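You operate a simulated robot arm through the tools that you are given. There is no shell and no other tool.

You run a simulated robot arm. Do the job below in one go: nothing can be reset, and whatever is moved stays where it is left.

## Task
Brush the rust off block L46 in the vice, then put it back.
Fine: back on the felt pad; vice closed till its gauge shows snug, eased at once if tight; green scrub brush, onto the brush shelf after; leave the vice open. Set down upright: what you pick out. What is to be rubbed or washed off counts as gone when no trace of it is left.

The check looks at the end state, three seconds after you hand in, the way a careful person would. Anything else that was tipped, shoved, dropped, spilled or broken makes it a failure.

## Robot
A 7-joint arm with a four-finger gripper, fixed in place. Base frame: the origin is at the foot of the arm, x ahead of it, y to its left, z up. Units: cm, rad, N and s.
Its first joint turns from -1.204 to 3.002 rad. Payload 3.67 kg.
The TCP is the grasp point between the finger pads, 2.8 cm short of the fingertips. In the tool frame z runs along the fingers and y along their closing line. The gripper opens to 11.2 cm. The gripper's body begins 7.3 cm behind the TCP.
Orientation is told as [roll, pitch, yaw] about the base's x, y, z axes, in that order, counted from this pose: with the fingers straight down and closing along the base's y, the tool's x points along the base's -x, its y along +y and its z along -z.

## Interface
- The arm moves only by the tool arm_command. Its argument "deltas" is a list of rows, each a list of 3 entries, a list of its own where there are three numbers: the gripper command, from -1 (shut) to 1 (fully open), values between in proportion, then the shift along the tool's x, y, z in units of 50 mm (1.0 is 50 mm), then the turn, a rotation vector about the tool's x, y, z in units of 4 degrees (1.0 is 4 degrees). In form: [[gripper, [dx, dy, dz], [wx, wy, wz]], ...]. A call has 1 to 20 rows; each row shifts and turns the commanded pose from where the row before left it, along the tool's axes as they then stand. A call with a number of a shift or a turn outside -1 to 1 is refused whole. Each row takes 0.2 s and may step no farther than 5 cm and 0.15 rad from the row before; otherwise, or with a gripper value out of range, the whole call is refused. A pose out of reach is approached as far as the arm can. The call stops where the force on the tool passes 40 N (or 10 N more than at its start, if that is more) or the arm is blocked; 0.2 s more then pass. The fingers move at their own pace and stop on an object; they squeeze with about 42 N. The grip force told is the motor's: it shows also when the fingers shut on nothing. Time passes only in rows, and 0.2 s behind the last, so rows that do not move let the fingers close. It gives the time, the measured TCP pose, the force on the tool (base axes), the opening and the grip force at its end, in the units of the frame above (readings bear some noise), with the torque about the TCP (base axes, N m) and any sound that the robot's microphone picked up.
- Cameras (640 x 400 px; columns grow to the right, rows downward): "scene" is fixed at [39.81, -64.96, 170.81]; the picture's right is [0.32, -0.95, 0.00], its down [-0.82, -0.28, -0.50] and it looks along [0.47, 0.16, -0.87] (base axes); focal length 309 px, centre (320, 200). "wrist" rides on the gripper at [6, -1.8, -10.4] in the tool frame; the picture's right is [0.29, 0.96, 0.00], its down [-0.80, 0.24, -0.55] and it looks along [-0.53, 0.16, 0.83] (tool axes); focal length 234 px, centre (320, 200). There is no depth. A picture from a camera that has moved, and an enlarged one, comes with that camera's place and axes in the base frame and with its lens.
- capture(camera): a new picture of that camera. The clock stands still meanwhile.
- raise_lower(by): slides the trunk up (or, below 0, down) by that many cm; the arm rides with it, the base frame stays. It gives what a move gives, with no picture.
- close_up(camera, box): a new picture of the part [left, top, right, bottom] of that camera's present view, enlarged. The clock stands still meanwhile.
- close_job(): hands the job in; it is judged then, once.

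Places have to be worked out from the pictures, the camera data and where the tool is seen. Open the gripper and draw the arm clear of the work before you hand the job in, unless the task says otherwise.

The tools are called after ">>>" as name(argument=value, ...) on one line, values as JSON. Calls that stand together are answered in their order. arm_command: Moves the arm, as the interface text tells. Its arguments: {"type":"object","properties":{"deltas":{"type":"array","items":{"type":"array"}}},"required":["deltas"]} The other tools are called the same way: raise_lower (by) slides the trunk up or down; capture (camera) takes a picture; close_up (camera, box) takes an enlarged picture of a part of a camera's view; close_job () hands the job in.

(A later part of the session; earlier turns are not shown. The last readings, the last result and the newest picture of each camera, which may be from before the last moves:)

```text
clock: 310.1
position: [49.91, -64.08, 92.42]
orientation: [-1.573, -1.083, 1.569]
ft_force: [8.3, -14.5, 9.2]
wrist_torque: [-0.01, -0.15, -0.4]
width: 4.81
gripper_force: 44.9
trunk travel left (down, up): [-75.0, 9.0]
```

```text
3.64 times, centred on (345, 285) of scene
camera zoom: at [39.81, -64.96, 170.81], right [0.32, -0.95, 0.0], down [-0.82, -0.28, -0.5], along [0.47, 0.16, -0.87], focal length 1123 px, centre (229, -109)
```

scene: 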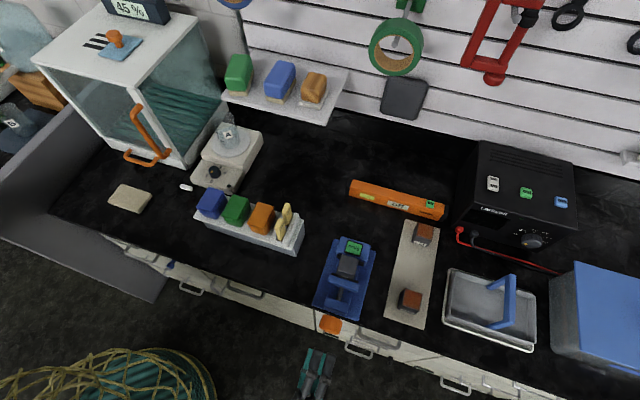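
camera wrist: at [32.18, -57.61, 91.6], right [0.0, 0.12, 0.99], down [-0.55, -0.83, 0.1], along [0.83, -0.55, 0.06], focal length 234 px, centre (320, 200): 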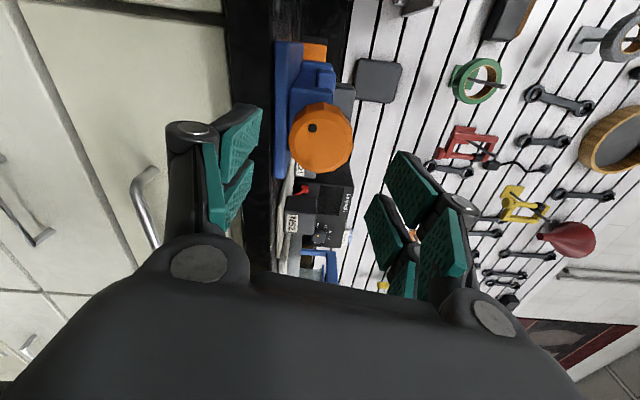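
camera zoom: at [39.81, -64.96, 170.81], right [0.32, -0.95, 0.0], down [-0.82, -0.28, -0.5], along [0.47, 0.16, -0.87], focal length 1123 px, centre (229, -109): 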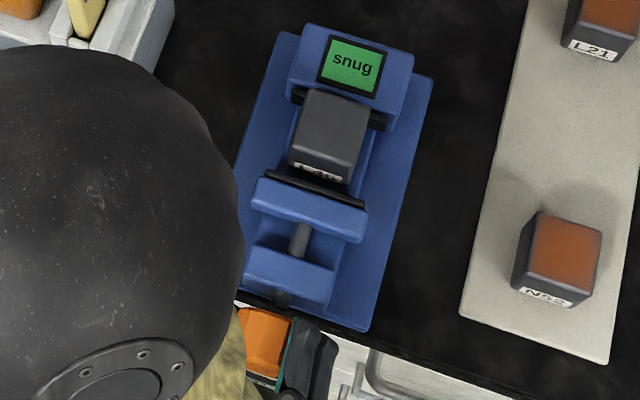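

The gap is growing and the label is visible again. I continue another ~48° in two parts.

>>> arm_command(deltas=[[-1, [0, 0, 0], [0, 0, -0.5]], [-1, [0, 0, 0], [0, 0, -0.8]], [-1, [0, 0, 0], [0, 0, -0.8]], [-1, [0, 0, 0], [0, 0, -0.8]], [-1, [0, 0, 0], [0, 0, -0.8]], [-1, [0, 0, 0], [0, 0, -0.8]], [-1, [0, 0, 0], [0, 0, -0.8]], [-1, [0, 0, 0], [0, 0, -0.7]], [-1, [0, 0, 0], [0, 0, 0]]])

>>> arm_command(deltas=[[-1, [0, 0, 0], [0, 0, -0.5]], [-1, [0, 0, 0], [0, 0, -0.8]], [-1, [0, 0, 0], [0, 0, -0.8]], [-1, [0, 0, 0], [0, 0, -0.8]], [-1, [0, 0, 0], [0, 0, -0.8]], [-1, [0, 0, 0], [0, 0, -0.8]], [-1, [0, 0, 0], [0, 0, -0.8]], [-1, [0, 0, 0], [0, 0, -0.7]], [-1, [0, 0, 0], [0, 0, 0]]])

>>> close_up(camera="scene", box=[300, 230, 390, 340])

```text
clock: 312.1
position: [49.9, -64.1, 92.34]
orientation: [-1.572, -0.666, 1.57]
ft_force: [8.7, -15.6, 7.4]
wrist_torque: [-0.06, -0.16, -0.35]
width: 4.8
gripper_force: 45.5
trunk travel left (down, up): [-75.0, 9.0]
```

```text
clock: 314.1
position: [49.87, -64.1, 92.56]
orientation: [-1.572, -0.244, 1.57]
ft_force: [9.9, -23.6, 18.5]
wrist_torque: [-0.04, 0.68, -0.97]
width: 4.81
gripper_force: 45.0
trunk travel left (down, up): [-75.0, 9.0]
```

```text
3.64 times, centred on (345, 285) of scene
camera zoom: at [39.81, -64.96, 170.81], right [0.32, -0.95, 0.0], down [-0.82, -0.28, -0.5], along [0.47, 0.16, -0.87], focal length 1123 px, centre (229, -109)
```

zoom: 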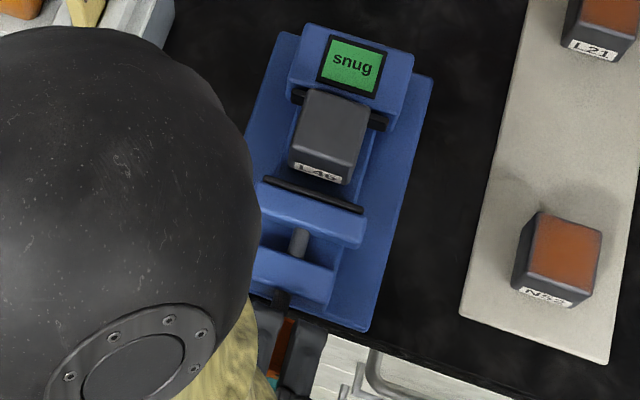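

Opened by about 176°; the jaw is nearly at its original place, with the block free. I release, turn the open gripper back by 100°, and re-grip for the last part.

>>> arm_command(deltas=[[-0.1, [0, 0, 0], [0, 0, 0]], [0.1, [0, 0, 0], [0, 0, 0]], [0.35, [0, 0, 0], [0, 0, 0]], [0.35, [0, 0, 0], [0, 0, 0]], [0.35, [0, 0, 0], [0, 0, 0]]])

>>> arm_command(deltas=[[0.35, [0, 0, 0], [0, 0, 0.5]], [0.35, [0, 0, 0], [0, 0, 1]], [0.35, [0, 0, 0], [0, 0, 1]], [0.35, [0, 0, 0], [0, 0, 1]], [0.35, [0, 0, 0], [0, 0, 1]], [0.35, [0, 0, 0], [0, 0, 1]], [0.35, [0, 0, 0], [0, 0, 1]], [0.35, [0, 0, 0], [0, 0, 1]], [0.35, [0, 0, 0], [0, 0, 1]], [0.35, [0, 0, 0], [0, 0, 1]], [0.35, [0, 0, 0], [0, 0, 1]], [0.35, [0, 0, 0], [0, 0, 1]], [0.35, [0, 0, 0], [0, 0, 1]], [0.35, [0, 0, 0], [0, 0, 1]], [0.35, [0, 0, 0], [0, 0, 1]], [0.35, [0, 0, 0], [0, 0, 1]], [0.35, [0, 0, 0], [0, 0, 1]], [0.35, [0, 0, 0], [0, 0, 1]], [0.35, [0, 0, 0], [0, 0, 0.5]], [0.35, [0, 0, 0], [0, 0, 0]]])

>>> arm_command(deltas=[[0.35, [0, 0, 0], [0, 0, 0.5]], [0.35, [0, 0, 0], [0, 0, 1]], [0.35, [0, 0, 0], [0, 0, 1]], [0.35, [0, 0, 0], [0, 0, 1]], [0.35, [0, 0, 0], [0, 0, 1]], [0.35, [0, 0, 0], [0, 0, 1]], [0.35, [0, 0, 0], [0, 0, 1]], [0.35, [0, 0, 0], [0, 0, 0.5]], [0.35, [0, 0, 0], [0, 0, 0]], [0.35, [0, 0, 0], [0, 0, 0]], [0.35, [0, 0, 0], [0, 0, 0]]])

>>> close_up(camera="scene", box=[300, 230, 390, 340])

```text
clock: 315.2
position: [49.93, -63.73, 92.51]
orientation: [-1.571, -0.244, 1.57]
ft_force: [-0.3, 0.7, -0.2]
wrist_torque: [-0.01, 0.02, -0.01]
width: 7.56
gripper_force: 0.1
trunk travel left (down, up): [-75.0, 9.0]
```

```text
clock: 319.4
position: [49.66, -63.86, 92.3]
orientation: [-1.575, -1.504, 1.575]
ft_force: [-0.1, 0.3, -0.1]
wrist_torque: [0.02, 0.0, 0.01]
width: 7.56
gripper_force: 0.1
trunk travel left (down, up): [-75.0, 9.0]
```

```text
clock: 321.9
position: [49.78, -63.94, 92.43]
orientation: [1.571, -1.15, -1.572]
ft_force: [0.3, 0.4, -0.6]
wrist_torque: [-0.04, -0.01, 0.02]
width: 7.55
gripper_force: 0.0
trunk travel left (down, up): [-75.0, 9.0]
```

```text
3.64 times, centred on (345, 285) of scene
camera zoom: at [39.81, -64.96, 170.81], right [0.32, -0.95, 0.0], down [-0.82, -0.28, -0.5], along [0.47, 0.16, -0.87], focal length 1123 px, centre (229, -109)
```

zoom: 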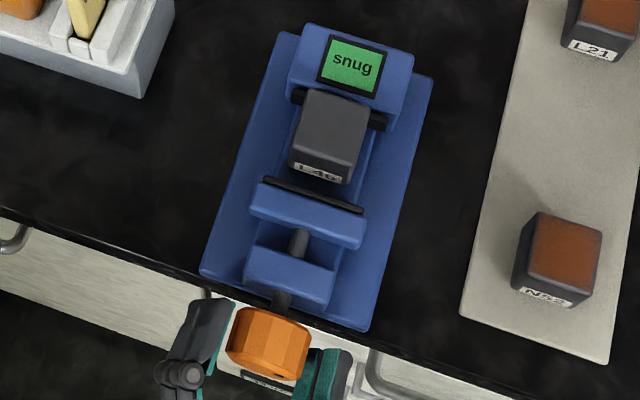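

Now the last part: I grip again at +24° and turn another -64°, back to about the original opening.

>>> arm_command(deltas=[[0.1, [0, 0, 0], [0, 0, 0]], [-0.05, [0, 0, 0], [0, 0, 0]], [-0.12, [0, 0, 0], [0, 0, 0]], [-1, [0, 0, 0], [0, 0, 0]], [-1, [0, 0, 0], [0, 0, 0]], [-1, [0, 0, 0], [0, 0, 0]]])

>>> arm_command(deltas=[[-1, [0, 0, 0], [0, 0, -0.5]], [-1, [0, 0, 0], [0, 0, -0.8]], [-1, [0, 0, 0], [0, 0, -0.8]], [-1, [0, 0, 0], [0, 0, -0.8]], [-1, [0, 0, 0], [0, 0, -0.8]], [-1, [0, 0, 0], [0, 0, -0.8]], [-1, [0, 0, 0], [0, 0, -0.8]], [-1, [0, 0, 0], [0, 0, -0.8]], [-1, [0, 0, 0], [0, 0, -0.8]], [-1, [0, 0, 0], [0, 0, -0.7]], [-1, [0, 0, 0], [0, 0, 0]]])

>>> arm_command(deltas=[[-1, [0, 0, 0], [0, 0, -0.5]], [-1, [0, 0, 0], [0, 0, -0.8]], [-1, [0, 0, 0], [0, 0, -0.8]], [-1, [0, 0, 0], [0, 0, -0.8]], [-1, [0, 0, 0], [0, 0, -0.8]], [-1, [0, 0, 0], [0, 0, -0.8]], [-1, [0, 0, 0], [0, 0, -0.8]], [-1, [0, 0, 0], [0, 0, -0.8]], [-1, [0, 0, 0], [0, 0, -0.8]], [-1, [0, 0, 0], [0, 0, -0.7]], [-1, [0, 0, 0], [0, 0, 0]]])

>>> close_up(camera="scene", box=[300, 230, 390, 340])

```text
clock: 323.2
position: [49.78, -63.85, 92.38]
orientation: [1.571, -1.151, -1.574]
ft_force: [-0.5, -4.7, 1.0]
wrist_torque: [0.02, 0.09, -0.33]
width: 4.74
gripper_force: 45.2
trunk travel left (down, up): [-75.0, 9.0]
```

```text
clock: 325.6
position: [49.67, -64.11, 92.37]
orientation: [-1.578, -1.461, 1.575]
ft_force: [-8.5, -8.6, 0.5]
wrist_torque: [-0.01, -0.03, -0.22]
width: 4.75
gripper_force: 45.1
trunk travel left (down, up): [-75.0, 9.0]
```

```text
clock: 328.1
position: [49.74, -64.09, 92.48]
orientation: [-1.572, -0.931, 1.572]
ft_force: [-7.8, -10.5, 2.8]
wrist_torque: [1.75, -0.3, -0.17]
width: 4.74
gripper_force: 44.9
trunk travel left (down, up): [-75.0, 9.0]
```

```text
3.64 times, centred on (345, 285) of scene
camera zoom: at [39.81, -64.96, 170.81], right [0.32, -0.95, 0.0], down [-0.82, -0.28, -0.5], along [0.47, 0.16, -0.87], focal length 1123 px, centre (229, -109)
```

zoom: 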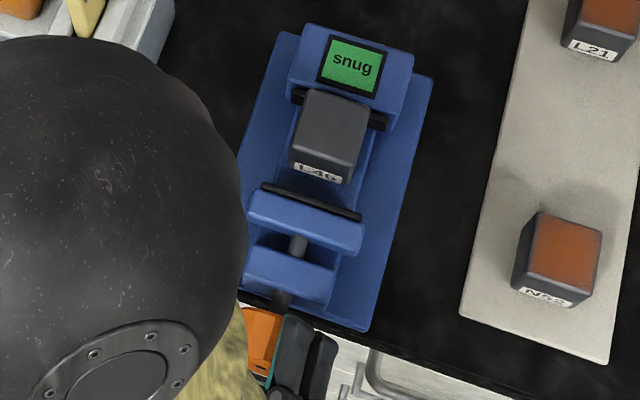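

The knob met its end stop (torque rising), with the jaw exactly where it was at the start, so the vice is fully open. I release the knob and withdraw.

>>> arm_command(deltas=[[-1, [0, 0, 0], [0, 0, 0.5]], [-1, [0, 0, 0], [0, 0, 0]], [-0.1, [0, 0, 0], [0, 0, 0]], [0.1, [0, 0, 0], [0, 0, 0]], [0.35, [0, 0, 0], [0, 0, 0]], [0.35, [0, 0, 0], [0, 0, 0]], [0.35, [0, 0, -0.1], [0, 0, 0]], [0.35, [0, 0, -0.2], [0, 0, 0]], [0.35, [0, 0, -0.2], [0, 0, 0]], [0.35, [0, 0, -0.25], [0, 0, 0]], [0.35, [0, 0, -0.25], [0, 0, 0]], [0.35, [0, 0, -0.25], [0, 0, 0]], [0.35, [0, 0, -0.25], [0, 0, 0]], [0.35, [0, 0, 0], [0, 0, 0]]])

>>> arm_command(deltas=[[0.35, [0, 0, 0], [0, 0, 0.7]], [0.35, [0, 0, 0], [0, 0, 1]], [0.35, [0, 0, 0], [0, 0, 1]], [0.35, [0, 0, 0], [0, 0, 1]], [0.35, [0, 0, 0], [0, 0, 1]], [0.35, [0, 0, 0], [0, 0, 1]], [0.35, [0, 0, 0], [0, 0, 1]], [0.35, [0, 0, 0], [0, 0, 1]], [0.35, [0, 0, 0], [0, 0, 1]], [0.35, [0, 0, 0], [0, 0, 0]], [0.35, [0, 0, 0], [0, 0, 0]]])

>>> close_up(camera="scene", box=[300, 230, 390, 340])

>>> capture(camera="wrist")

```text
clock: 331.1
position: [42.49, -63.79, 92.35]
orientation: [-1.57, -0.964, 1.569]
ft_force: [0.3, -0.3, 0.6]
wrist_torque: [-0.01, 0.03, -0.02]
width: 7.55
gripper_force: 0.1
trunk travel left (down, up): [-75.0, 9.0]
```

```text
clock: 333.4
position: [42.33, -64.03, 92.48]
orientation: [1.766, -1.569, -1.767]
ft_force: [-0.1, 0.3, 0.3]
wrist_torque: [0.0, 0.01, -0.02]
width: 7.54
gripper_force: 0.1
trunk travel left (down, up): [-75.0, 9.0]
```

```text
3.64 times, centred on (345, 285) of scene
camera zoom: at [39.81, -64.96, 170.81], right [0.32, -0.95, 0.0], down [-0.82, -0.28, -0.5], along [0.47, 0.16, -0.87], focal length 1123 px, centre (229, -109)
```

zoom: 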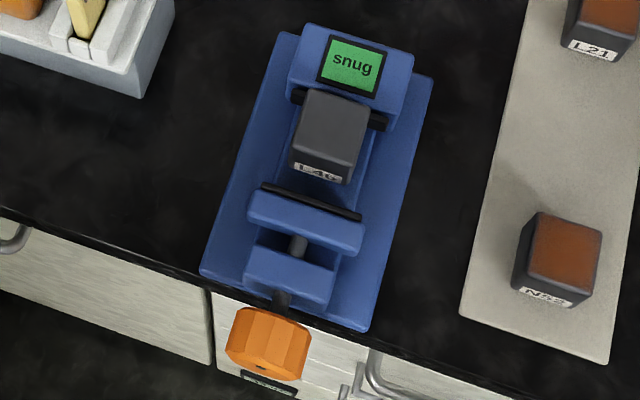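

```text
taken
camera wrist: at [32.01, -65.65, 86.37], right [0.0, 0.96, -0.29], down [-0.55, 0.24, 0.8], along [0.83, 0.16, 0.53], focal length 234 px, centre (320, 200)
```

wrist: 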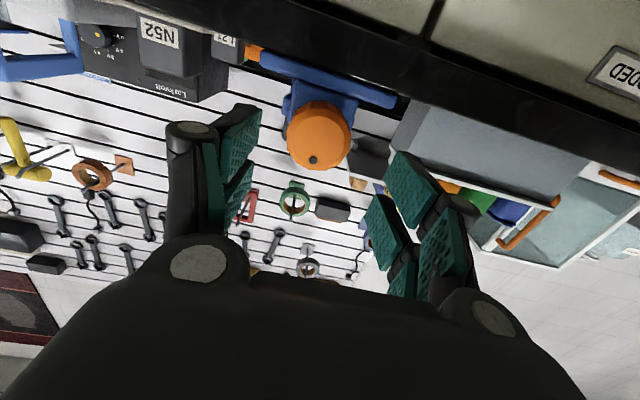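

The knob's dot is straight up again as at the start, jaw fully open. I raise the arm and return to the 40° tilt for picking the block.

>>> arm_command(deltas=[[0.34, [-0.15, 0, 0], [0, 0, 0]], [0.34, [-0.3, 0, 0], [0, 0, 0]], [0.34, [-0.3, 0, 0], [0, 0, 0]], [0.34, [-0.3, 0, 0], [0, 0, 0]], [0.34, [-0.3, 0, 0], [0, 0, 0]], [0.34, [-0.3, 0, 0], [0, 0, 0]], [0.34, [-0.3, 0, 0], [0, 0, 0]], [0.34, [-0.3, 0, 0], [0, 0, 0]], [0.34, [-0.3, 0, 0], [0, 0, 0]], [0.34, [-0.3, 0, 0], [0, 0, 0]], [0.34, [-0.3, 0, 0], [0, 0, 0]], [0.34, [-0.3, 0, 0], [0, 0, 0]], [0.34, [-0.3, 0, 0], [0, 0, 0]], [0.34, [-0.15, 0, 0], [0, 0, 0]], [0.34, [0, 0, 0], [0, 0, 0]]])

>>> arm_command(deltas=[[0.34, [0, 0, 0], [0, 0.965, 0]], [0.34, [0, 0, 0], [0, 0.965, 0]], [0.34, [0, 0, 0], [0, 0.965, 0]], [0.34, [0, 0, 0], [0, 0.965, 0]], [0.34, [0, 0, 0], [0, 0.965, 0]], [0.34, [0, 0, 0], [0, 0.965, 0]], [0.34, [0, 0, 0], [0, 0.965, 0]], [0.34, [0, 0, 0], [0, 0.965, 0]], [0.34, [0, 0, 0], [0, 0.965, 0]], [0.34, [0, 0, 0], [0, 0.965, 0]], [0.34, [0, 0, 0], [0, 0.965, 0]], [0.34, [0, 0, 0], [0, 0.965, 0]], [0.34, [0, 0, 0], [0, 0.965, 0]], [0.34, [0, 0, 0], [0, 0, 0]], [0.34, [0, 0, 0], [0, 0, 0]], [0.34, [0, 0, 0], [0, 0, 0]]])

>>> capture(camera="wrist")

>>> capture(camera="scene")

```text
clock: 336.6
position: [42.27, -64.06, 111.81]
orientation: [1.811, -1.569, -1.811]
ft_force: [0.2, 0.4, -0.3]
wrist_torque: [-0.02, -0.01, 0.03]
width: 7.51
gripper_force: 0.0
trunk travel left (down, up): [-75.0, 9.0]
```

```text
clock: 340.1
position: [42.2, -63.8, 111.92]
orientation: [0.0, -0.695, 0.001]
ft_force: [-0.1, -0.1, 0.2]
wrist_torque: [-0.03, -0.01, -0.01]
width: 7.52
gripper_force: 0.1
trunk travel left (down, up): [-75.0, 9.0]
```

```text
taken
camera wrist: at [31.07, -65.69, 116.04], right [-0.22, 0.96, -0.18], down [0.26, 0.24, 0.94], along [0.94, 0.16, -0.3], focal length 234 px, centre (320, 200)
```

wrist: 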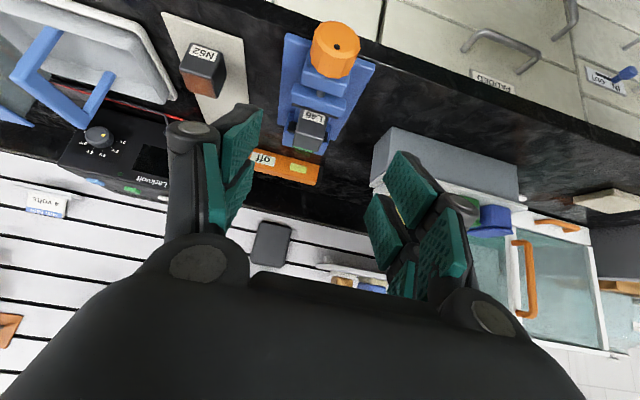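

```text
taken
```

scene: 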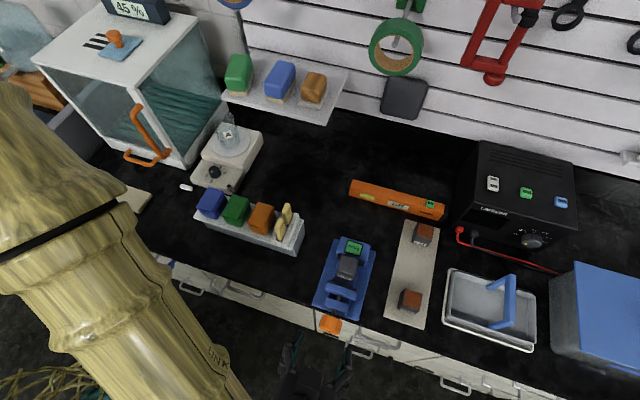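

I move forward to above the block in the open vice.

>>> arm_command(deltas=[[0.34, [-0.106, -0.003, 0.153], [0, 0, 0]], [0.34, [-0.2125, -0.003, 0.3068], [0, 0, 0]], [0.34, [-0.2125, -0.003, 0.3068], [0, 0, 0]], [0.34, [-0.2125, -0.003, 0.3068], [0, 0, 0]], [0.34, [-0.2125, -0.003, 0.3068], [0, 0, 0]], [0.34, [-0.2125, -0.003, 0.3068], [0, 0, 0]], [0.34, [-0.2125, -0.003, 0.3068], [0, 0, 0]], [0.34, [-0.2125, -0.003, 0.3068], [0, 0, 0]], [0.34, [-0.2125, -0.003, 0.3068], [0, 0, 0]], [0.34, [-0.2125, -0.003, 0.3068], [0, 0, 0]], [0.34, [-0.2125, -0.003, 0.3068], [0, 0, 0]], [0.34, [-0.2125, -0.003, 0.3068], [0, 0, 0]], [0.34, [-0.106, -0.003, 0.153], [0, 0, 0]], [0.34, [0, 0, 0], [0, 0, 0]], [0.34, [0, 0, 0], [0, 0, 0]], [0.34, [0, 0, 0], [0, 0, 0]]])

>>> capture(camera="wrist")

>>> close_up(camera="wrist", box=[250, 0, 430, 140])

>>> capture(camera="scene")

```text
clock: 343.4
position: [63.89, -64.13, 105.78]
orientation: [-0.001, -0.696, -0.001]
ft_force: [0.6, -0.6, -0.7]
wrist_torque: [-0.02, 0.01, 0.0]
width: 7.51
gripper_force: 0.1
trunk travel left (down, up): [-75.0, 9.0]
```

```text
taken
camera wrist: at [52.66, -65.84, 110.01], right [-0.22, 0.96, -0.18], down [0.26, 0.24, 0.94], along [0.94, 0.16, -0.3], focal length 234 px, centre (320, 200)
```

wrist: 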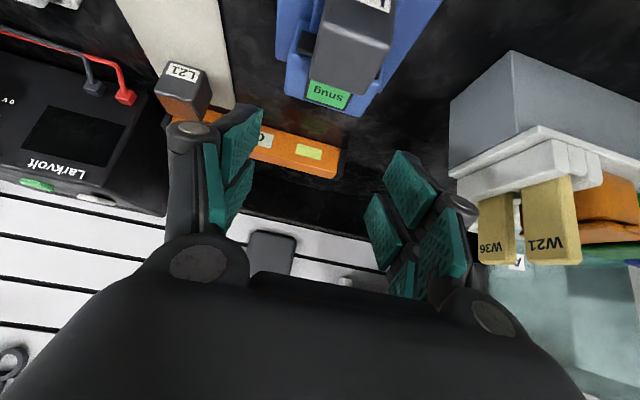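

```text
2.86 times, centred on (340, 70) of wrist
camera zoom: at [52.66, -65.84, 110.01], right [-0.22, 0.96, -0.18], down [0.26, 0.24, 0.94], along [0.94, 0.16, -0.3], focal length 669 px, centre (263, 571)
```

zoom: 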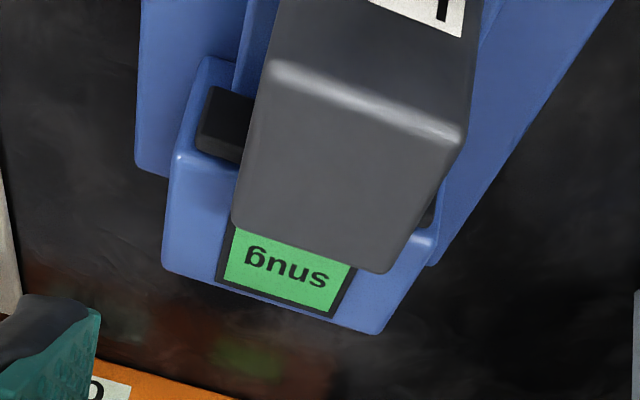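

```text
taken
```

scene: 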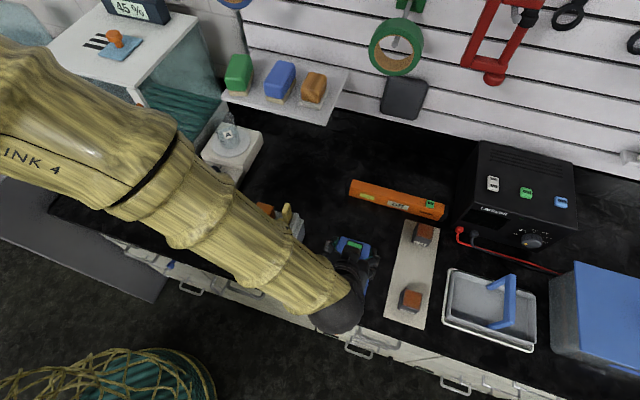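

The block's cleaned top shows no rust at close range. It is centred at y≈-63.9 with its front at x≈62.8. I descend slowly 9.6 cm around it.

>>> arm_command(deltas=[[0.34, [0.04, 0.002, 0.046], [0, 0, 0]], [0.34, [0.0772, 0.002, 0.0919], [0, 0, 0]], [0.34, [0.0772, 0.002, 0.0919], [0, 0, 0]], [0.34, [0.0772, 0.002, 0.0919], [0, 0, 0]], [0.34, [0.0772, 0.002, 0.0919], [0, 0, 0]], [0.34, [0.0772, 0.002, 0.0919], [0, 0, 0]], [0.34, [0.0772, 0.002, 0.0919], [0, 0, 0]], [0.34, [0.0772, 0.002, 0.0919], [0, 0, 0]], [0.34, [0.0772, 0.002, 0.0919], [0, 0, 0]], [0.34, [0.0772, 0.002, 0.0919], [0, 0, 0]], [0.34, [0.0772, 0.002, 0.0919], [0, 0, 0]], [0.34, [0.0772, 0.002, 0.0919], [0, 0, 0]], [0.34, [0.0772, 0.002, 0.0919], [0, 0, 0]], [0.34, [0.0772, 0.002, 0.0919], [0, 0, 0]], [0.34, [0.0772, 0.002, 0.0919], [0, 0, 0]], [0.34, [0.0772, 0.002, 0.0919], [0, 0, 0]], [0.34, [0.04, 0, 0.046], [0, 0, 0]], [0.34, [0, 0, 0], [0, 0, 0]], [0.34, [0, 0, 0], [0, 0, 0]]])

>>> capture(camera="wrist")

>>> close_up(camera="scene", box=[290, 210, 410, 330])

```text
clock: 347.4
position: [63.76, -63.86, 96.34]
orientation: [0.002, -0.695, -0.003]
ft_force: [-0.5, -0.2, 0.2]
wrist_torque: [0.03, 0.02, 0.01]
width: 7.51
gripper_force: 0.1
trunk travel left (down, up): [-75.0, 9.0]
```

```text
taken
camera wrist: at [52.57, -65.56, 100.35], right [-0.22, 0.96, -0.18], down [0.26, 0.24, 0.94], along [0.94, 0.16, -0.3], focal length 234 px, centre (320, 200)
```

wrist: 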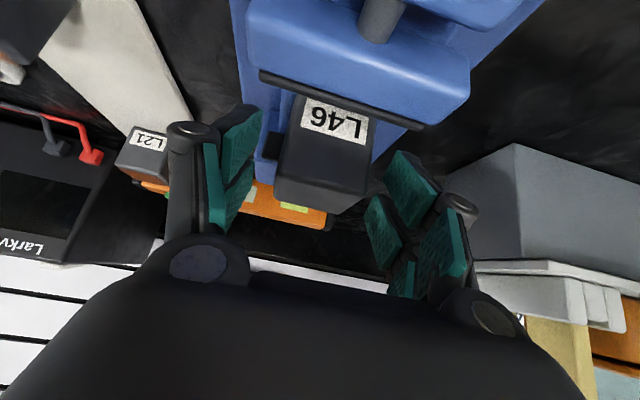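

```text
3.33 times, centred on (350, 270) of scene
camera zoom: at [39.81, -64.96, 170.81], right [0.32, -0.95, 0.0], down [-0.82, -0.28, -0.5], along [0.47, 0.16, -0.87], focal length 1029 px, centre (220, -33)
```

zoom: 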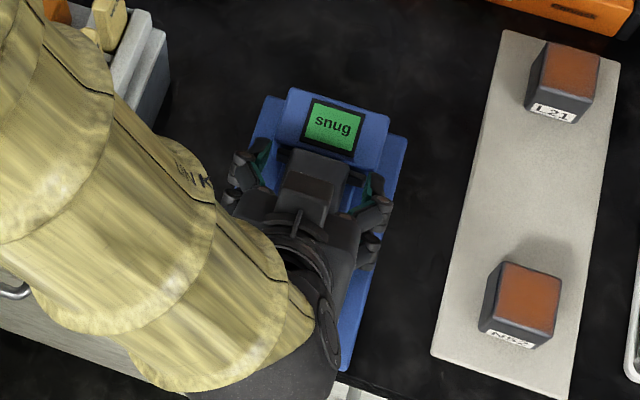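

The block sits between the fingers. I go down the last 0.6 cm and close on it.

>>> arm_command(deltas=[[0.34, [0.0386, 0, 0.046], [0, 0, 0]], [0.34, [0.0386, 0, 0.046], [0, 0, 0]], [0.34, [0, 0, 0], [0, 0, 0]], [0.34, [0, 0, 0], [0, 0, 0]], [0.1, [0, 0, 0], [0, 0, 0]], [-0.05, [0, 0, 0], [0, 0, 0]], [-0.15, [0, 0, 0], [0, 0, 0]], [-0.3, [0, 0, 0], [0, 0, 0]], [-1, [0, 0, 0], [0, 0, 0]], [-1, [0, 0, 0], [0, 0, 0]]])

>>> capture(camera="wrist")

```text
clock: 349.6
position: [63.82, -63.76, 95.71]
orientation: [-0.001, -0.698, -0.002]
ft_force: [-2.0, -6.3, 2.8]
wrist_torque: [-0.36, 0.22, -0.04]
width: 4.58
gripper_force: 42.3
trunk travel left (down, up): [-75.0, 9.0]
```

```text
taken
camera wrist: at [52.54, -65.6, 99.81], right [-0.22, 0.96, -0.18], down [0.26, 0.24, 0.94], along [0.94, 0.16, -0.3], focal length 234 px, centre (320, 200)
```

wrist: 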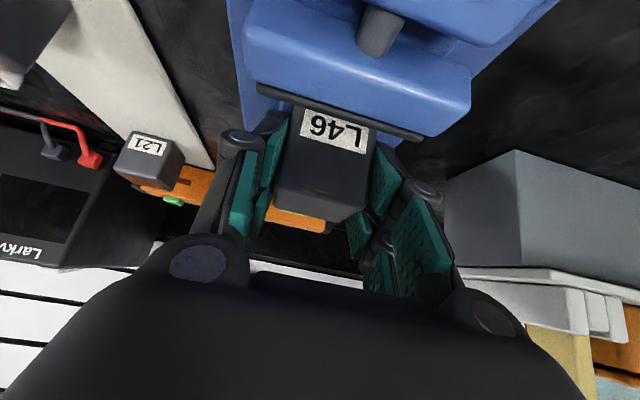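

Held (4.58 cm). I lift the block slowly straight out of the vice.

>>> arm_command(deltas=[[-1, [-0.03, 0, -0.036], [0, 0, 0]], [-1, [-0.0772, 0, -0.0919], [0, 0, 0]], [-1, [-0.0772, 0, -0.0919], [0, 0, 0]], [-1, [-0.0772, 0, -0.0919], [0, 0, 0]], [-1, [-0.0772, 0, -0.0919], [0, 0, 0]], [-1, [-0.0772, 0, -0.0919], [0, 0, 0]], [-1, [-0.0772, 0, -0.0919], [0, 0, 0]], [-1, [-0.0772, 0, -0.0919], [0, 0, 0]], [-1, [-0.0772, 0, -0.0919], [0, 0, 0]], [-1, [-0.0772, 0, -0.0919], [0, 0, 0]], [-1, [-0.0772, 0, -0.0919], [0, 0, 0]], [-1, [-0.0772, 0, -0.0919], [0, 0, 0]], [-1, [-0.0772, 0, -0.0919], [0, 0, 0]], [-1, [-0.0772, 0, -0.0919], [0, 0, 0]], [-1, [-0.03, 0, -0.036], [0, 0, 0]], [-1, [0, 0, 0], [0, 0, 0]], [-1, [0, 0, 0], [0, 0, 0]]])

>>> capture(camera="wrist")

>>> close_up(camera="scene", box=[290, 210, 450, 330])

```text
clock: 353.2
position: [63.75, -63.99, 103.98]
orientation: [0.003, -0.695, -0.001]
ft_force: [-0.2, 0.5, -7.8]
wrist_torque: [-0.01, 0.08, 0.02]
width: 4.58
gripper_force: 41.9
trunk travel left (down, up): [-75.0, 9.0]
```

```text
taken
camera wrist: at [52.61, -65.68, 108.05], right [-0.22, 0.96, -0.18], down [0.26, 0.24, 0.94], along [0.94, 0.16, -0.3], focal length 234 px, centre (320, 200)
```

wrist: 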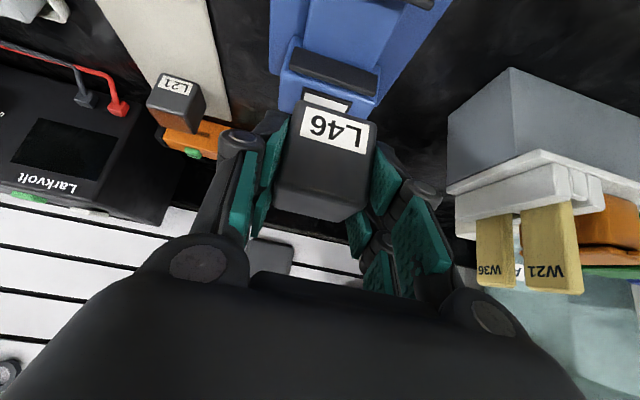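

```text
3.33 times, centred on (370, 270) of scene
camera zoom: at [39.81, -64.96, 170.81], right [0.32, -0.95, 0.0], down [-0.82, -0.28, -0.5], along [0.47, 0.16, -0.87], focal length 1029 px, centre (153, -33)
```

zoom: 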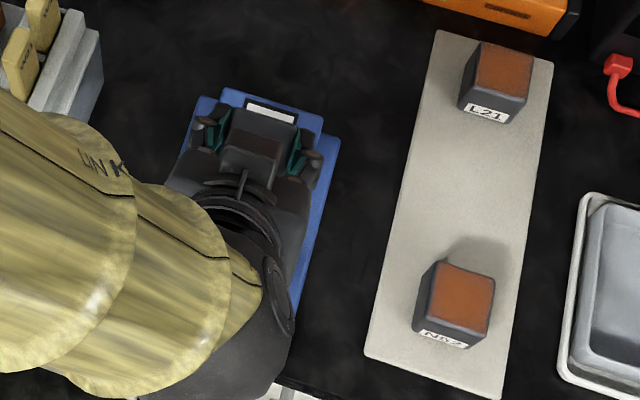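

The gauge has gone back to white. I carry the block at this height over to its place on the pad.

>>> arm_command(deltas=[[-1, [-0.04, -0.14, 0.036], [0, 0, 0]], [-1, [-0.0868, -0.2833, 0.0729], [0, 0, 0]], [-1, [-0.0868, -0.2833, 0.0729], [0, 0, 0]], [-1, [-0.0868, -0.2833, 0.0729], [0, 0, 0]], [-1, [-0.0868, -0.2833, 0.0729], [0, 0, 0]], [-1, [-0.0868, -0.2833, 0.0729], [0, 0, 0]], [-1, [-0.0868, -0.2833, 0.0729], [0, 0, 0]], [-1, [-0.0868, -0.2833, 0.0729], [0, 0, 0]], [-1, [-0.0868, -0.2833, 0.0729], [0, 0, 0]], [-1, [-0.0868, -0.2833, 0.0729], [0, 0, 0]], [-1, [-0.0868, -0.2833, 0.0729], [0, 0, 0]], [-1, [-0.0868, -0.2833, 0.0729], [0, 0, 0]], [-1, [-0.04, -0.14, 0.036], [0, 0, 0]], [-1, [0, 0, 0], [0, 0, 0]], [-1, [0, 0, 0], [0, 0, 0]], [-1, [0, 0, 0], [0, 0, 0]], [-1, [0, 0, 0], [0, 0, 0]]])

>>> capture(camera="wrist")

>>> capture(camera="scene")

>>> close_up(camera="scene", box=[310, 210, 470, 330])

```text
clock: 356.9
position: [70.47, -80.88, 103.92]
orientation: [0.002, -0.693, 0.0]
ft_force: [0.1, 0.2, -8.0]
wrist_torque: [-0.04, 0.04, -0.01]
width: 4.56
gripper_force: 42.1
trunk travel left (down, up): [-75.0, 9.0]
```

```text
taken
camera wrist: at [59.34, -82.66, 107.92], right [-0.22, 0.96, -0.18], down [0.26, 0.24, 0.94], along [0.94, 0.16, -0.3], focal length 234 px, centre (320, 200)
```

wrist: 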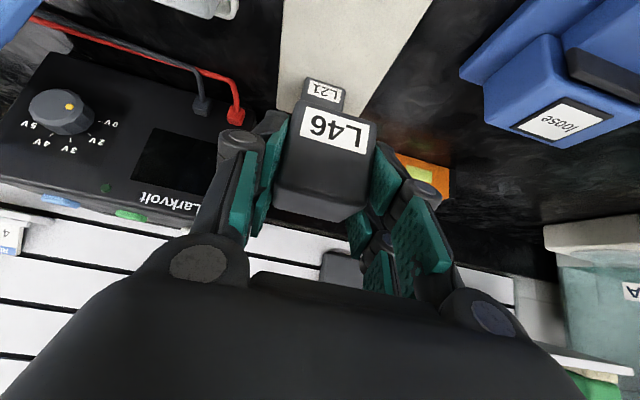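

```text
taken
```

scene: 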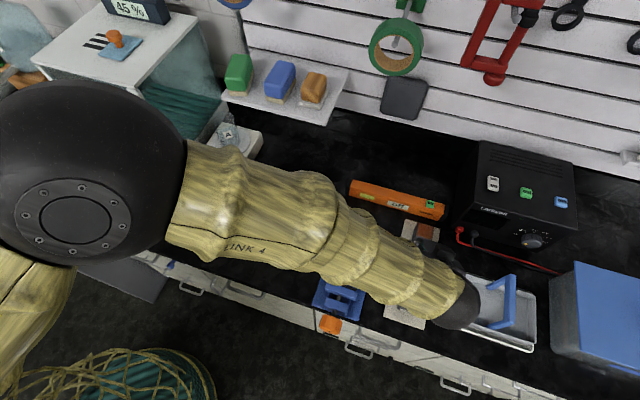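

```text
3.33 times, centred on (390, 270) of scene
camera zoom: at [39.81, -64.96, 170.81], right [0.32, -0.95, 0.0], down [-0.82, -0.28, -0.5], along [0.47, 0.16, -0.87], focal length 1029 px, centre (87, -33)
```

zoom: 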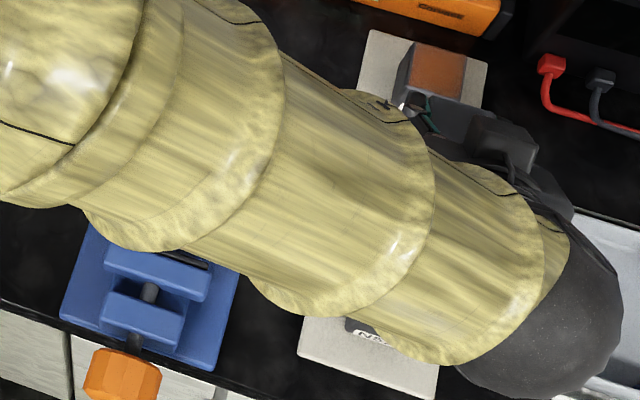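

The gauge reads "loose" again. The block is over its place (centre about (71.7, -80.9)); I descend slowly towards the pad.

>>> arm_command(deltas=[[-1, [0.038, -0.002, 0.046], [0, 0, 0]], [-1, [0.0765, -0.002, 0.0925], [0, 0, 0]], [-1, [0.0765, -0.002, 0.0925], [0, 0, 0]], [-1, [0.0765, -0.002, 0.0925], [0, 0, 0]], [-1, [0.0765, -0.002, 0.0925], [0, 0, 0]], [-1, [0.0765, -0.002, 0.0925], [0, 0, 0]], [-1, [0.0765, -0.002, 0.0925], [0, 0, 0]], [-1, [0.0765, -0.002, 0.0925], [0, 0, 0]], [-1, [0.0765, -0.002, 0.0925], [0, 0, 0]], [-1, [0.0765, -0.002, 0.0925], [0, 0, 0]], [-1, [0.0765, -0.002, 0.0925], [0, 0, 0]], [-1, [0.0765, -0.002, 0.0925], [0, 0, 0]], [-1, [0.0765, 0, 0.0925], [0, 0, 0]], [-1, [0.0765, 0, 0.0925], [0, 0, 0]], [-1, [0.0765, 0, 0.0925], [0, 0, 0]], [-1, [0.0765, 0, 0.0925], [0, 0, 0]], [-1, [0.0765, 0, 0.0925], [0, 0, 0]], [-1, [0.038, 0, 0.046], [0, 0, 0]], [-1, [0, 0, 0], [0, 0, 0]], [-1, [0, 0, 0], [0, 0, 0]]])

>>> capture(camera="wrist")

>>> close_up(camera="scene", box=[340, 190, 500, 330])

```text
clock: 361.1
position: [70.62, -81.12, 93.83]
orientation: [0.0, -0.695, -0.003]
ft_force: [-0.3, 0.1, -7.9]
wrist_torque: [0.02, 0.04, -0.03]
width: 4.6
gripper_force: 41.5
trunk travel left (down, up): [-75.0, 9.0]
```

```text
taken
camera wrist: at [59.41, -82.87, 97.8], right [-0.22, 0.96, -0.18], down [0.26, 0.24, 0.94], along [0.94, 0.16, -0.3], focal length 234 px, centre (320, 200)
```

wrist: 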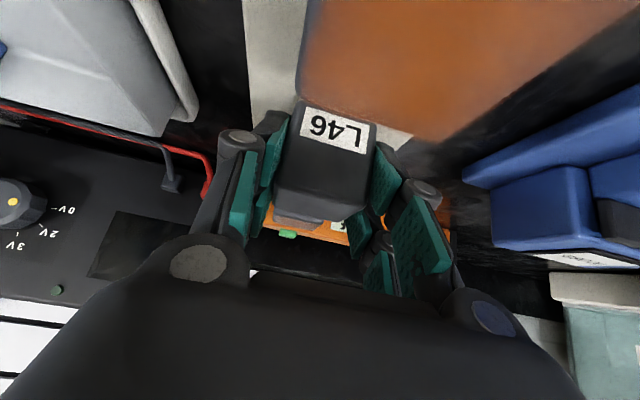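

```text
2.86 times, centred on (420, 260) of scene
camera zoom: at [39.81, -64.96, 170.81], right [0.32, -0.95, 0.0], down [-0.82, -0.28, -0.5], along [0.47, 0.16, -0.87], focal length 882 px, centre (34, 29)
```

zoom: 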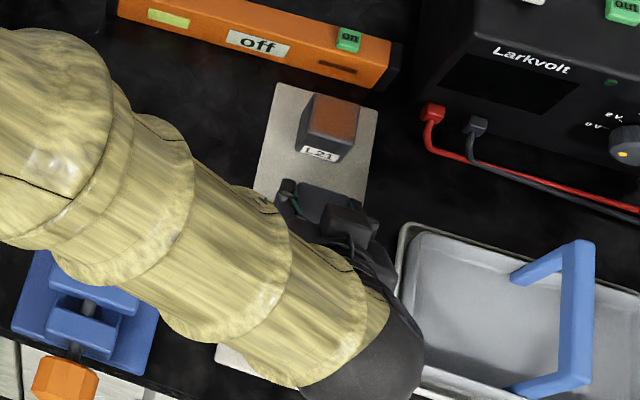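

About 0.9 cm above the pad. I lower in small steps watching the force.

>>> arm_command(deltas=[[-1, [0.0255, 0, 0.0308], [0, 0, 0]], [-1, [0.0255, 0, 0.0308], [0, 0, 0]], [-1, [0.0255, 0, 0.0308], [0, 0, 0]], [-1, [0, 0, 0], [0, 0, 0]], [-1, [0, 0, 0], [0, 0, 0]]])

>>> arm_command(deltas=[[-1, [0.0191, 0, 0.0231], [0, 0, 0]], [-1, [0, 0, 0], [0, 0, 0]], [-1, [0, 0, 0], [0, 0, 0]]])

```text
clock: 362.2
position: [70.69, -81.18, 93.13]
orientation: [0.0, -0.694, -0.002]
ft_force: [0.8, -0.2, -7.7]
wrist_torque: [-0.01, 0.09, -0.04]
width: 4.57
gripper_force: 41.8
trunk travel left (down, up): [-75.0, 9.0]
```

```text
clock: 363.1
position: [70.58, -81.07, 92.97]
orientation: [0.0, -0.694, -0.002]
ft_force: [-0.3, 0.2, -7.0]
wrist_torque: [0.0, 0.04, -0.03]
width: 4.57
gripper_force: 42.0
trunk travel left (down, up): [-75.0, 9.0]
```

>>> arm_command(deltas=[[-1, [0.0127, 0, 0.0154], [0, 0, 0]], [-1, [0, 0, 0], [0, 0, 0]], [-1, [0, 0, 0], [0, 0, 0]]])

>>> arm_command(deltas=[[-1, [0.0127, 0, 0.0154], [0, 0, 0]], [-1, [0, 0, 0], [0, 0, 0]], [-1, [0, 0, 0], [0, 0, 0]]])

```text
clock: 363.9
position: [70.81, -81.13, 92.88]
orientation: [0.003, -0.694, -0.001]
ft_force: [0.0, 0.2, -7.9]
wrist_torque: [-0.03, 0.06, 0.05]
width: 4.55
gripper_force: 41.8
trunk travel left (down, up): [-75.0, 9.0]
```

```text
clock: 364.6
position: [70.7, -81.18, 92.87]
orientation: [0.002, -0.694, -0.002]
ft_force: [0.5, -0.4, -5.0]
wrist_torque: [-0.03, 0.04, 0.02]
width: 4.56
gripper_force: 42.4
trunk travel left (down, up): [-75.0, 9.0]
```

The load is starting to ease (-5 N). One more small step.

>>> arm_command(deltas=[[-1, [0.0115, 0, 0.0139], [0, 0, 0]], [-1, [0, 0, 0], [0, 0, 0]], [-1, [0, 0, 0], [0, 0, 0]]])

>>> capture(camera="wrist")

```text
clock: 365.4
position: [70.66, -81.04, 92.75]
orientation: [0.0, -0.695, 0.001]
ft_force: [4.4, -1.7, 1.8]
wrist_torque: [-0.23, 0.01, 0.1]
width: 4.58
gripper_force: 41.6
trunk travel left (down, up): [-75.0, 9.0]
```

```text
taken
camera wrist: at [59.46, -82.84, 96.92], right [-0.22, 0.96, -0.18], down [0.26, 0.24, 0.94], along [0.94, 0.16, -0.3], focal length 234 px, centre (320, 200)
```

wrist: 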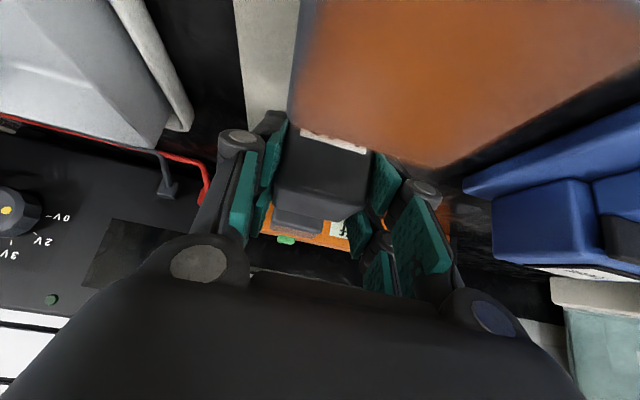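

The block rests on the pad. I open the fingers gently, then rise straight up.

>>> arm_command(deltas=[[-0.12, [0, 0, 0], [0, 0, 0]], [0.0, [0, 0, 0], [0, 0, 0]], [0.15, [0, 0, 0], [0, 0, 0]], [0.34, [0, 0, 0], [0, 0, 0]], [0.34, [0, 0, 0], [0, 0, 0]], [0.34, [0, 0, 0], [0, 0, 0]]])

>>> arm_command(deltas=[[0.34, [-0.03, 0, -0.036], [0, 0, 0]], [0.34, [-0.0772, 0, -0.0919], [0, 0, 0]], [0.34, [-0.0772, 0, -0.0919], [0, 0, 0]], [0.34, [-0.0772, 0, -0.0919], [0, 0, 0]], [0.34, [-0.0772, 0, -0.0919], [0, 0, 0]], [0.34, [-0.0772, 0, -0.0919], [0, 0, 0]], [0.34, [-0.0772, 0, -0.0919], [0, 0, 0]], [0.34, [-0.0772, 0, -0.0919], [0, 0, 0]], [0.34, [-0.0772, 0, -0.0919], [0, 0, 0]], [0.34, [-0.1, 0, -0.12], [0, 0, 0]], [0.34, [-0.1, 0, -0.12], [0, 0, 0]], [0.34, [-0.1, 0, -0.12], [0, 0, 0]], [0.34, [-0.1, 0, -0.12], [0, 0, 0]], [0.34, [-0.1, 0, -0.12], [0, 0, 0]], [0.34, [-0.1, 0, -0.12], [0, 0, 0]], [0.34, [-0.1, 0, -0.12], [0, 0, 0]], [0.34, [0, 0, 0], [0, 0, 0]], [0.34, [0, 0, 0], [0, 0, 0]]])

>>> capture(camera="wrist")

>>> capture(camera="scene")

```text
clock: 366.9
position: [70.52, -81.04, 92.7]
orientation: [0.001, -0.693, -0.002]
ft_force: [0.1, -0.5, 0.5]
wrist_torque: [0.04, 0.02, 0.0]
width: 7.53
gripper_force: 0.0
trunk travel left (down, up): [-75.0, 9.0]
```

```text
clock: 370.6
position: [70.77, -81.04, 103.33]
orientation: [0.004, -0.694, -0.003]
ft_force: [-0.1, -0.1, -0.5]
wrist_torque: [-0.03, 0.0, 0.03]
width: 7.5
gripper_force: 0.1
trunk travel left (down, up): [-75.0, 9.0]
```

```text
taken
camera wrist: at [59.46, -82.78, 107.4], right [-0.22, 0.96, -0.18], down [0.26, 0.24, 0.94], along [0.94, 0.16, -0.3], focal length 234 px, centre (320, 200)
```

wrist: 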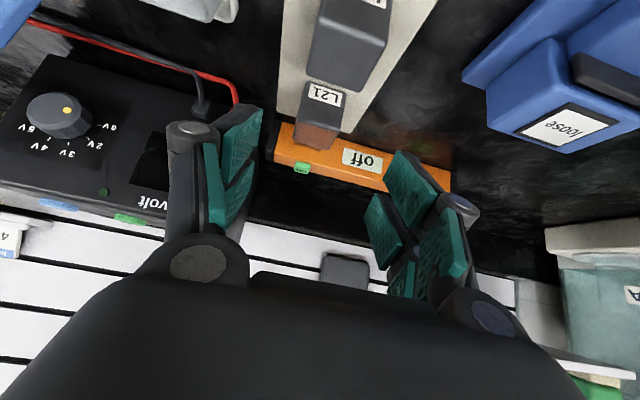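

```text
taken
```

scene: 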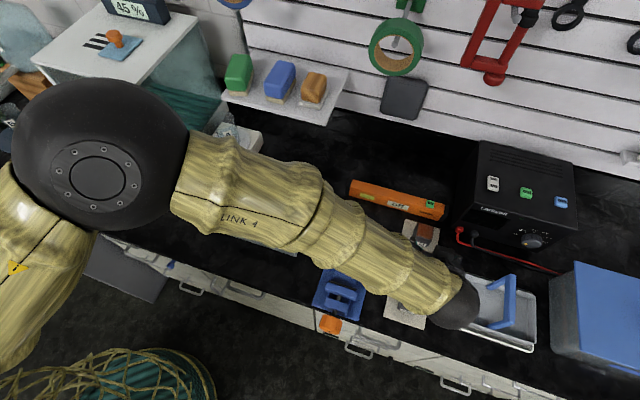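

L46 stands on the pad. I raise further and draw back to get the arm clear, then inspect everything.

>>> arm_command(deltas=[[0.34, [-0.16, 0, -0.19], [0, 0, 0]], [0.34, [-0.257, 0, -0.306], [0, 0, 0]], [0.34, [-0.257, 0, -0.306], [0, 0, 0]], [0.34, [-0.257, 0, -0.306], [0, 0, 0]], [0.34, [-0.257, 0, -0.306], [0, 0, 0]], [0.34, [-0.16, 0, -0.19], [0, 0, 0]], [0.34, [0.15, 0.09, -0.13], [0, 0, 0]], [0.34, [0.306, 0.18, -0.257], [0, 0, 0]], [0.34, [0.306, 0.18, -0.257], [0, 0, 0]], [0.34, [0.306, 0.18, -0.257], [0, 0, 0]], [0.34, [0.306, 0.18, -0.257], [0, 0, 0]], [0.34, [0.306, 0.18, -0.257], [0, 0, 0]], [0.34, [0.306, 0.18, -0.257], [0, 0, 0]], [0.34, [0.306, 0.18, -0.257], [0, 0, 0]], [0.34, [0.306, 0.18, -0.257], [0, 0, 0]], [0.34, [0.306, 0.18, -0.257], [0, 0, 0]], [0.34, [0.306, 0.18, -0.257], [0, 0, 0]], [0.34, [0.15, 0.09, -0.13], [0, 0, 0]], [0.34, [0, 0, 0], [0, 0, 0]], [0.34, [0, 0, 0], [0, 0, 0]]])

>>> capture(camera="scene")

>>> capture(camera="wrist")

```text
clock: 374.9
position: [48.78, -71.15, 114.14]
orientation: [0.0, -0.696, -0.001]
ft_force: [0.1, -0.2, 0.0]
wrist_torque: [-0.02, 0.0, -0.02]
width: 7.48
gripper_force: 0.0
trunk travel left (down, up): [-75.0, 9.0]
```

```text
taken
```

scene: 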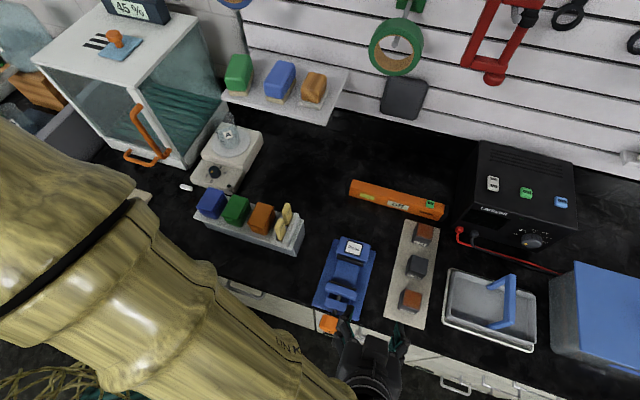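

```text
taken
camera wrist: at [37.58, -72.85, 118.06], right [-0.22, 0.96, -0.18], down [0.26, 0.24, 0.94], along [0.94, 0.16, -0.3], focal length 234 px, centre (320, 200)
```

wrist: 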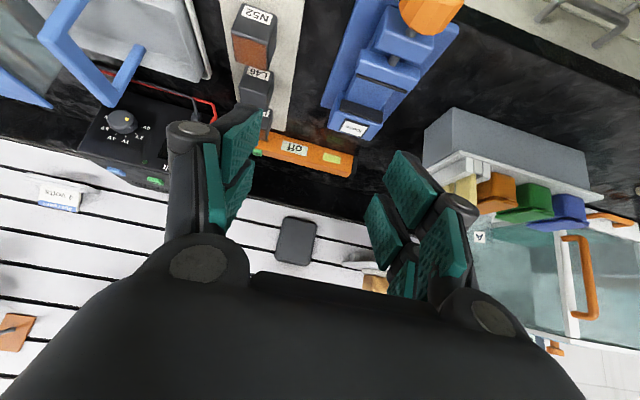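

I zoom on the pad with the blocks, the vice and the shelf to verify the end state.

>>> close_up(camera="scene", box=[380, 210, 450, 330])

>>> close_up(camera="scene", box=[395, 240, 445, 290])

>>> close_up(camera="scene", box=[210, 40, 370, 140])

>>> close_up(camera="wrist", box=[200, 0, 360, 180])

```text
3.33 times, centred on (415, 270) of scene
camera zoom: at [39.81, -64.96, 170.81], right [0.32, -0.95, 0.0], down [-0.82, -0.28, -0.5], along [0.47, 0.16, -0.87], focal length 1029 px, centre (3, -33)
```

zoom: 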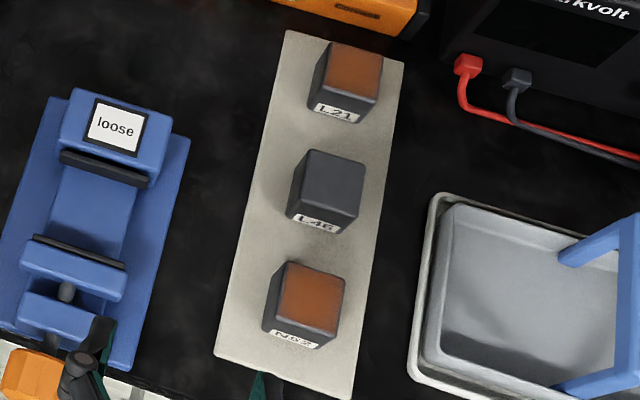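

```text
8.00 times, centred on (420, 265) of scene
camera zoom: at [39.81, -64.96, 170.81], right [0.32, -0.95, 0.0], down [-0.82, -0.28, -0.5], along [0.47, 0.16, -0.87], focal length 2470 px, centre (-480, -320)
```

zoom: 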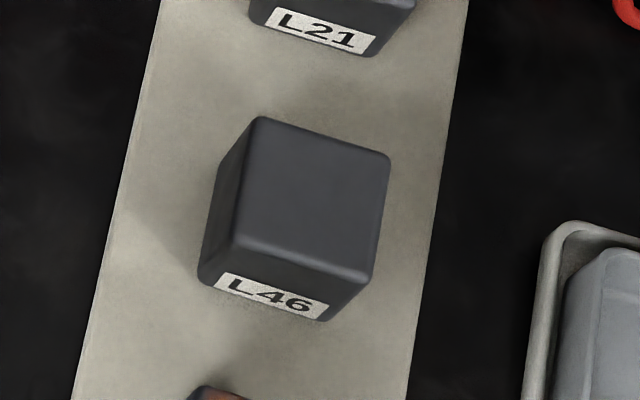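

```text
4.00 times, centred on (290, 90) of scene
camera zoom: at [39.81, -64.96, 170.81], right [0.32, -0.95, 0.0], down [-0.82, -0.28, -0.5], along [0.47, 0.16, -0.87], focal length 1235 px, centre (440, 640)
```

zoom: 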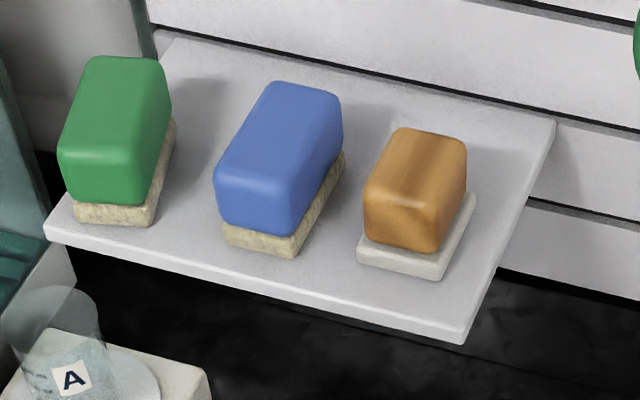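

```text
2.22 times, centred on (280, 90) of wrist
camera zoom: at [37.58, -72.85, 118.06], right [-0.22, 0.96, -0.18], down [0.26, 0.24, 0.94], along [0.94, 0.16, -0.3], focal length 520 px, centre (409, 444)
```

zoom: 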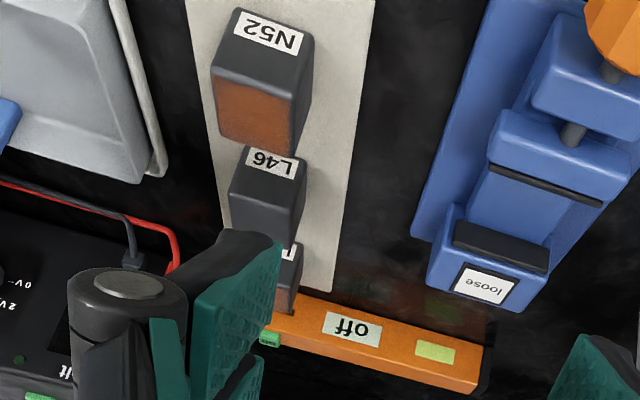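

L46 is clean and upright on the felt pad, the vice is open and reads loose, and the brushes stand on the shelf. I also compare the rack area and the wall roll with the first pictures.

>>> close_up(camera="scene", box=[180, 160, 320, 260])

>>> close_up(camera="scene", box=[190, 0, 330, 60])

>>> close_up(camera="scene", box=[300, 170, 460, 350])

```text
4.00 times, centred on (250, 210) of scene
camera zoom: at [39.81, -64.96, 170.81], right [0.32, -0.95, 0.0], down [-0.82, -0.28, -0.5], along [0.47, 0.16, -0.87], focal length 1235 px, centre (600, 160)
```

zoom: 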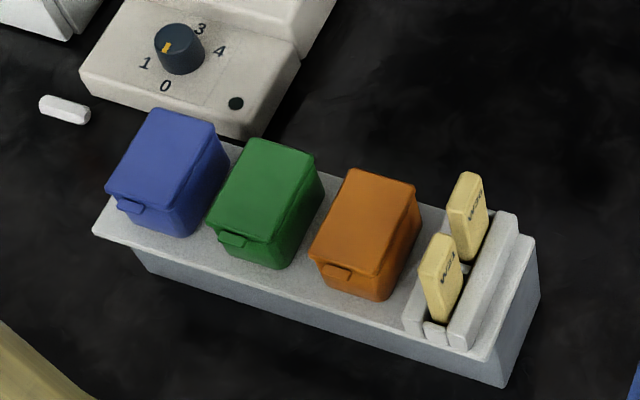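

```text
4.57 times, centred on (260, 30) of scene
camera zoom: at [39.81, -64.96, 170.81], right [0.32, -0.95, 0.0], down [-0.82, -0.28, -0.5], along [0.47, 0.16, -0.87], focal length 1412 px, centre (594, 977)
```

zoom: 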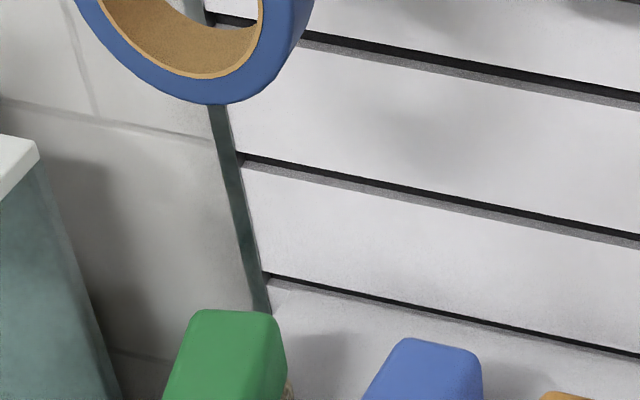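

```text
2.22 times, centred on (380, 260) of scene
camera zoom: at [39.81, -64.96, 170.81], right [0.32, -0.95, 0.0], down [-0.82, -0.28, -0.5], along [0.47, 0.16, -0.87], focal length 686 px, centre (187, 67)
```

zoom: 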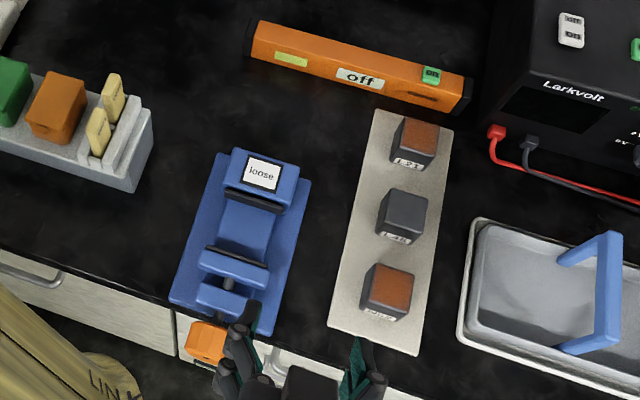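

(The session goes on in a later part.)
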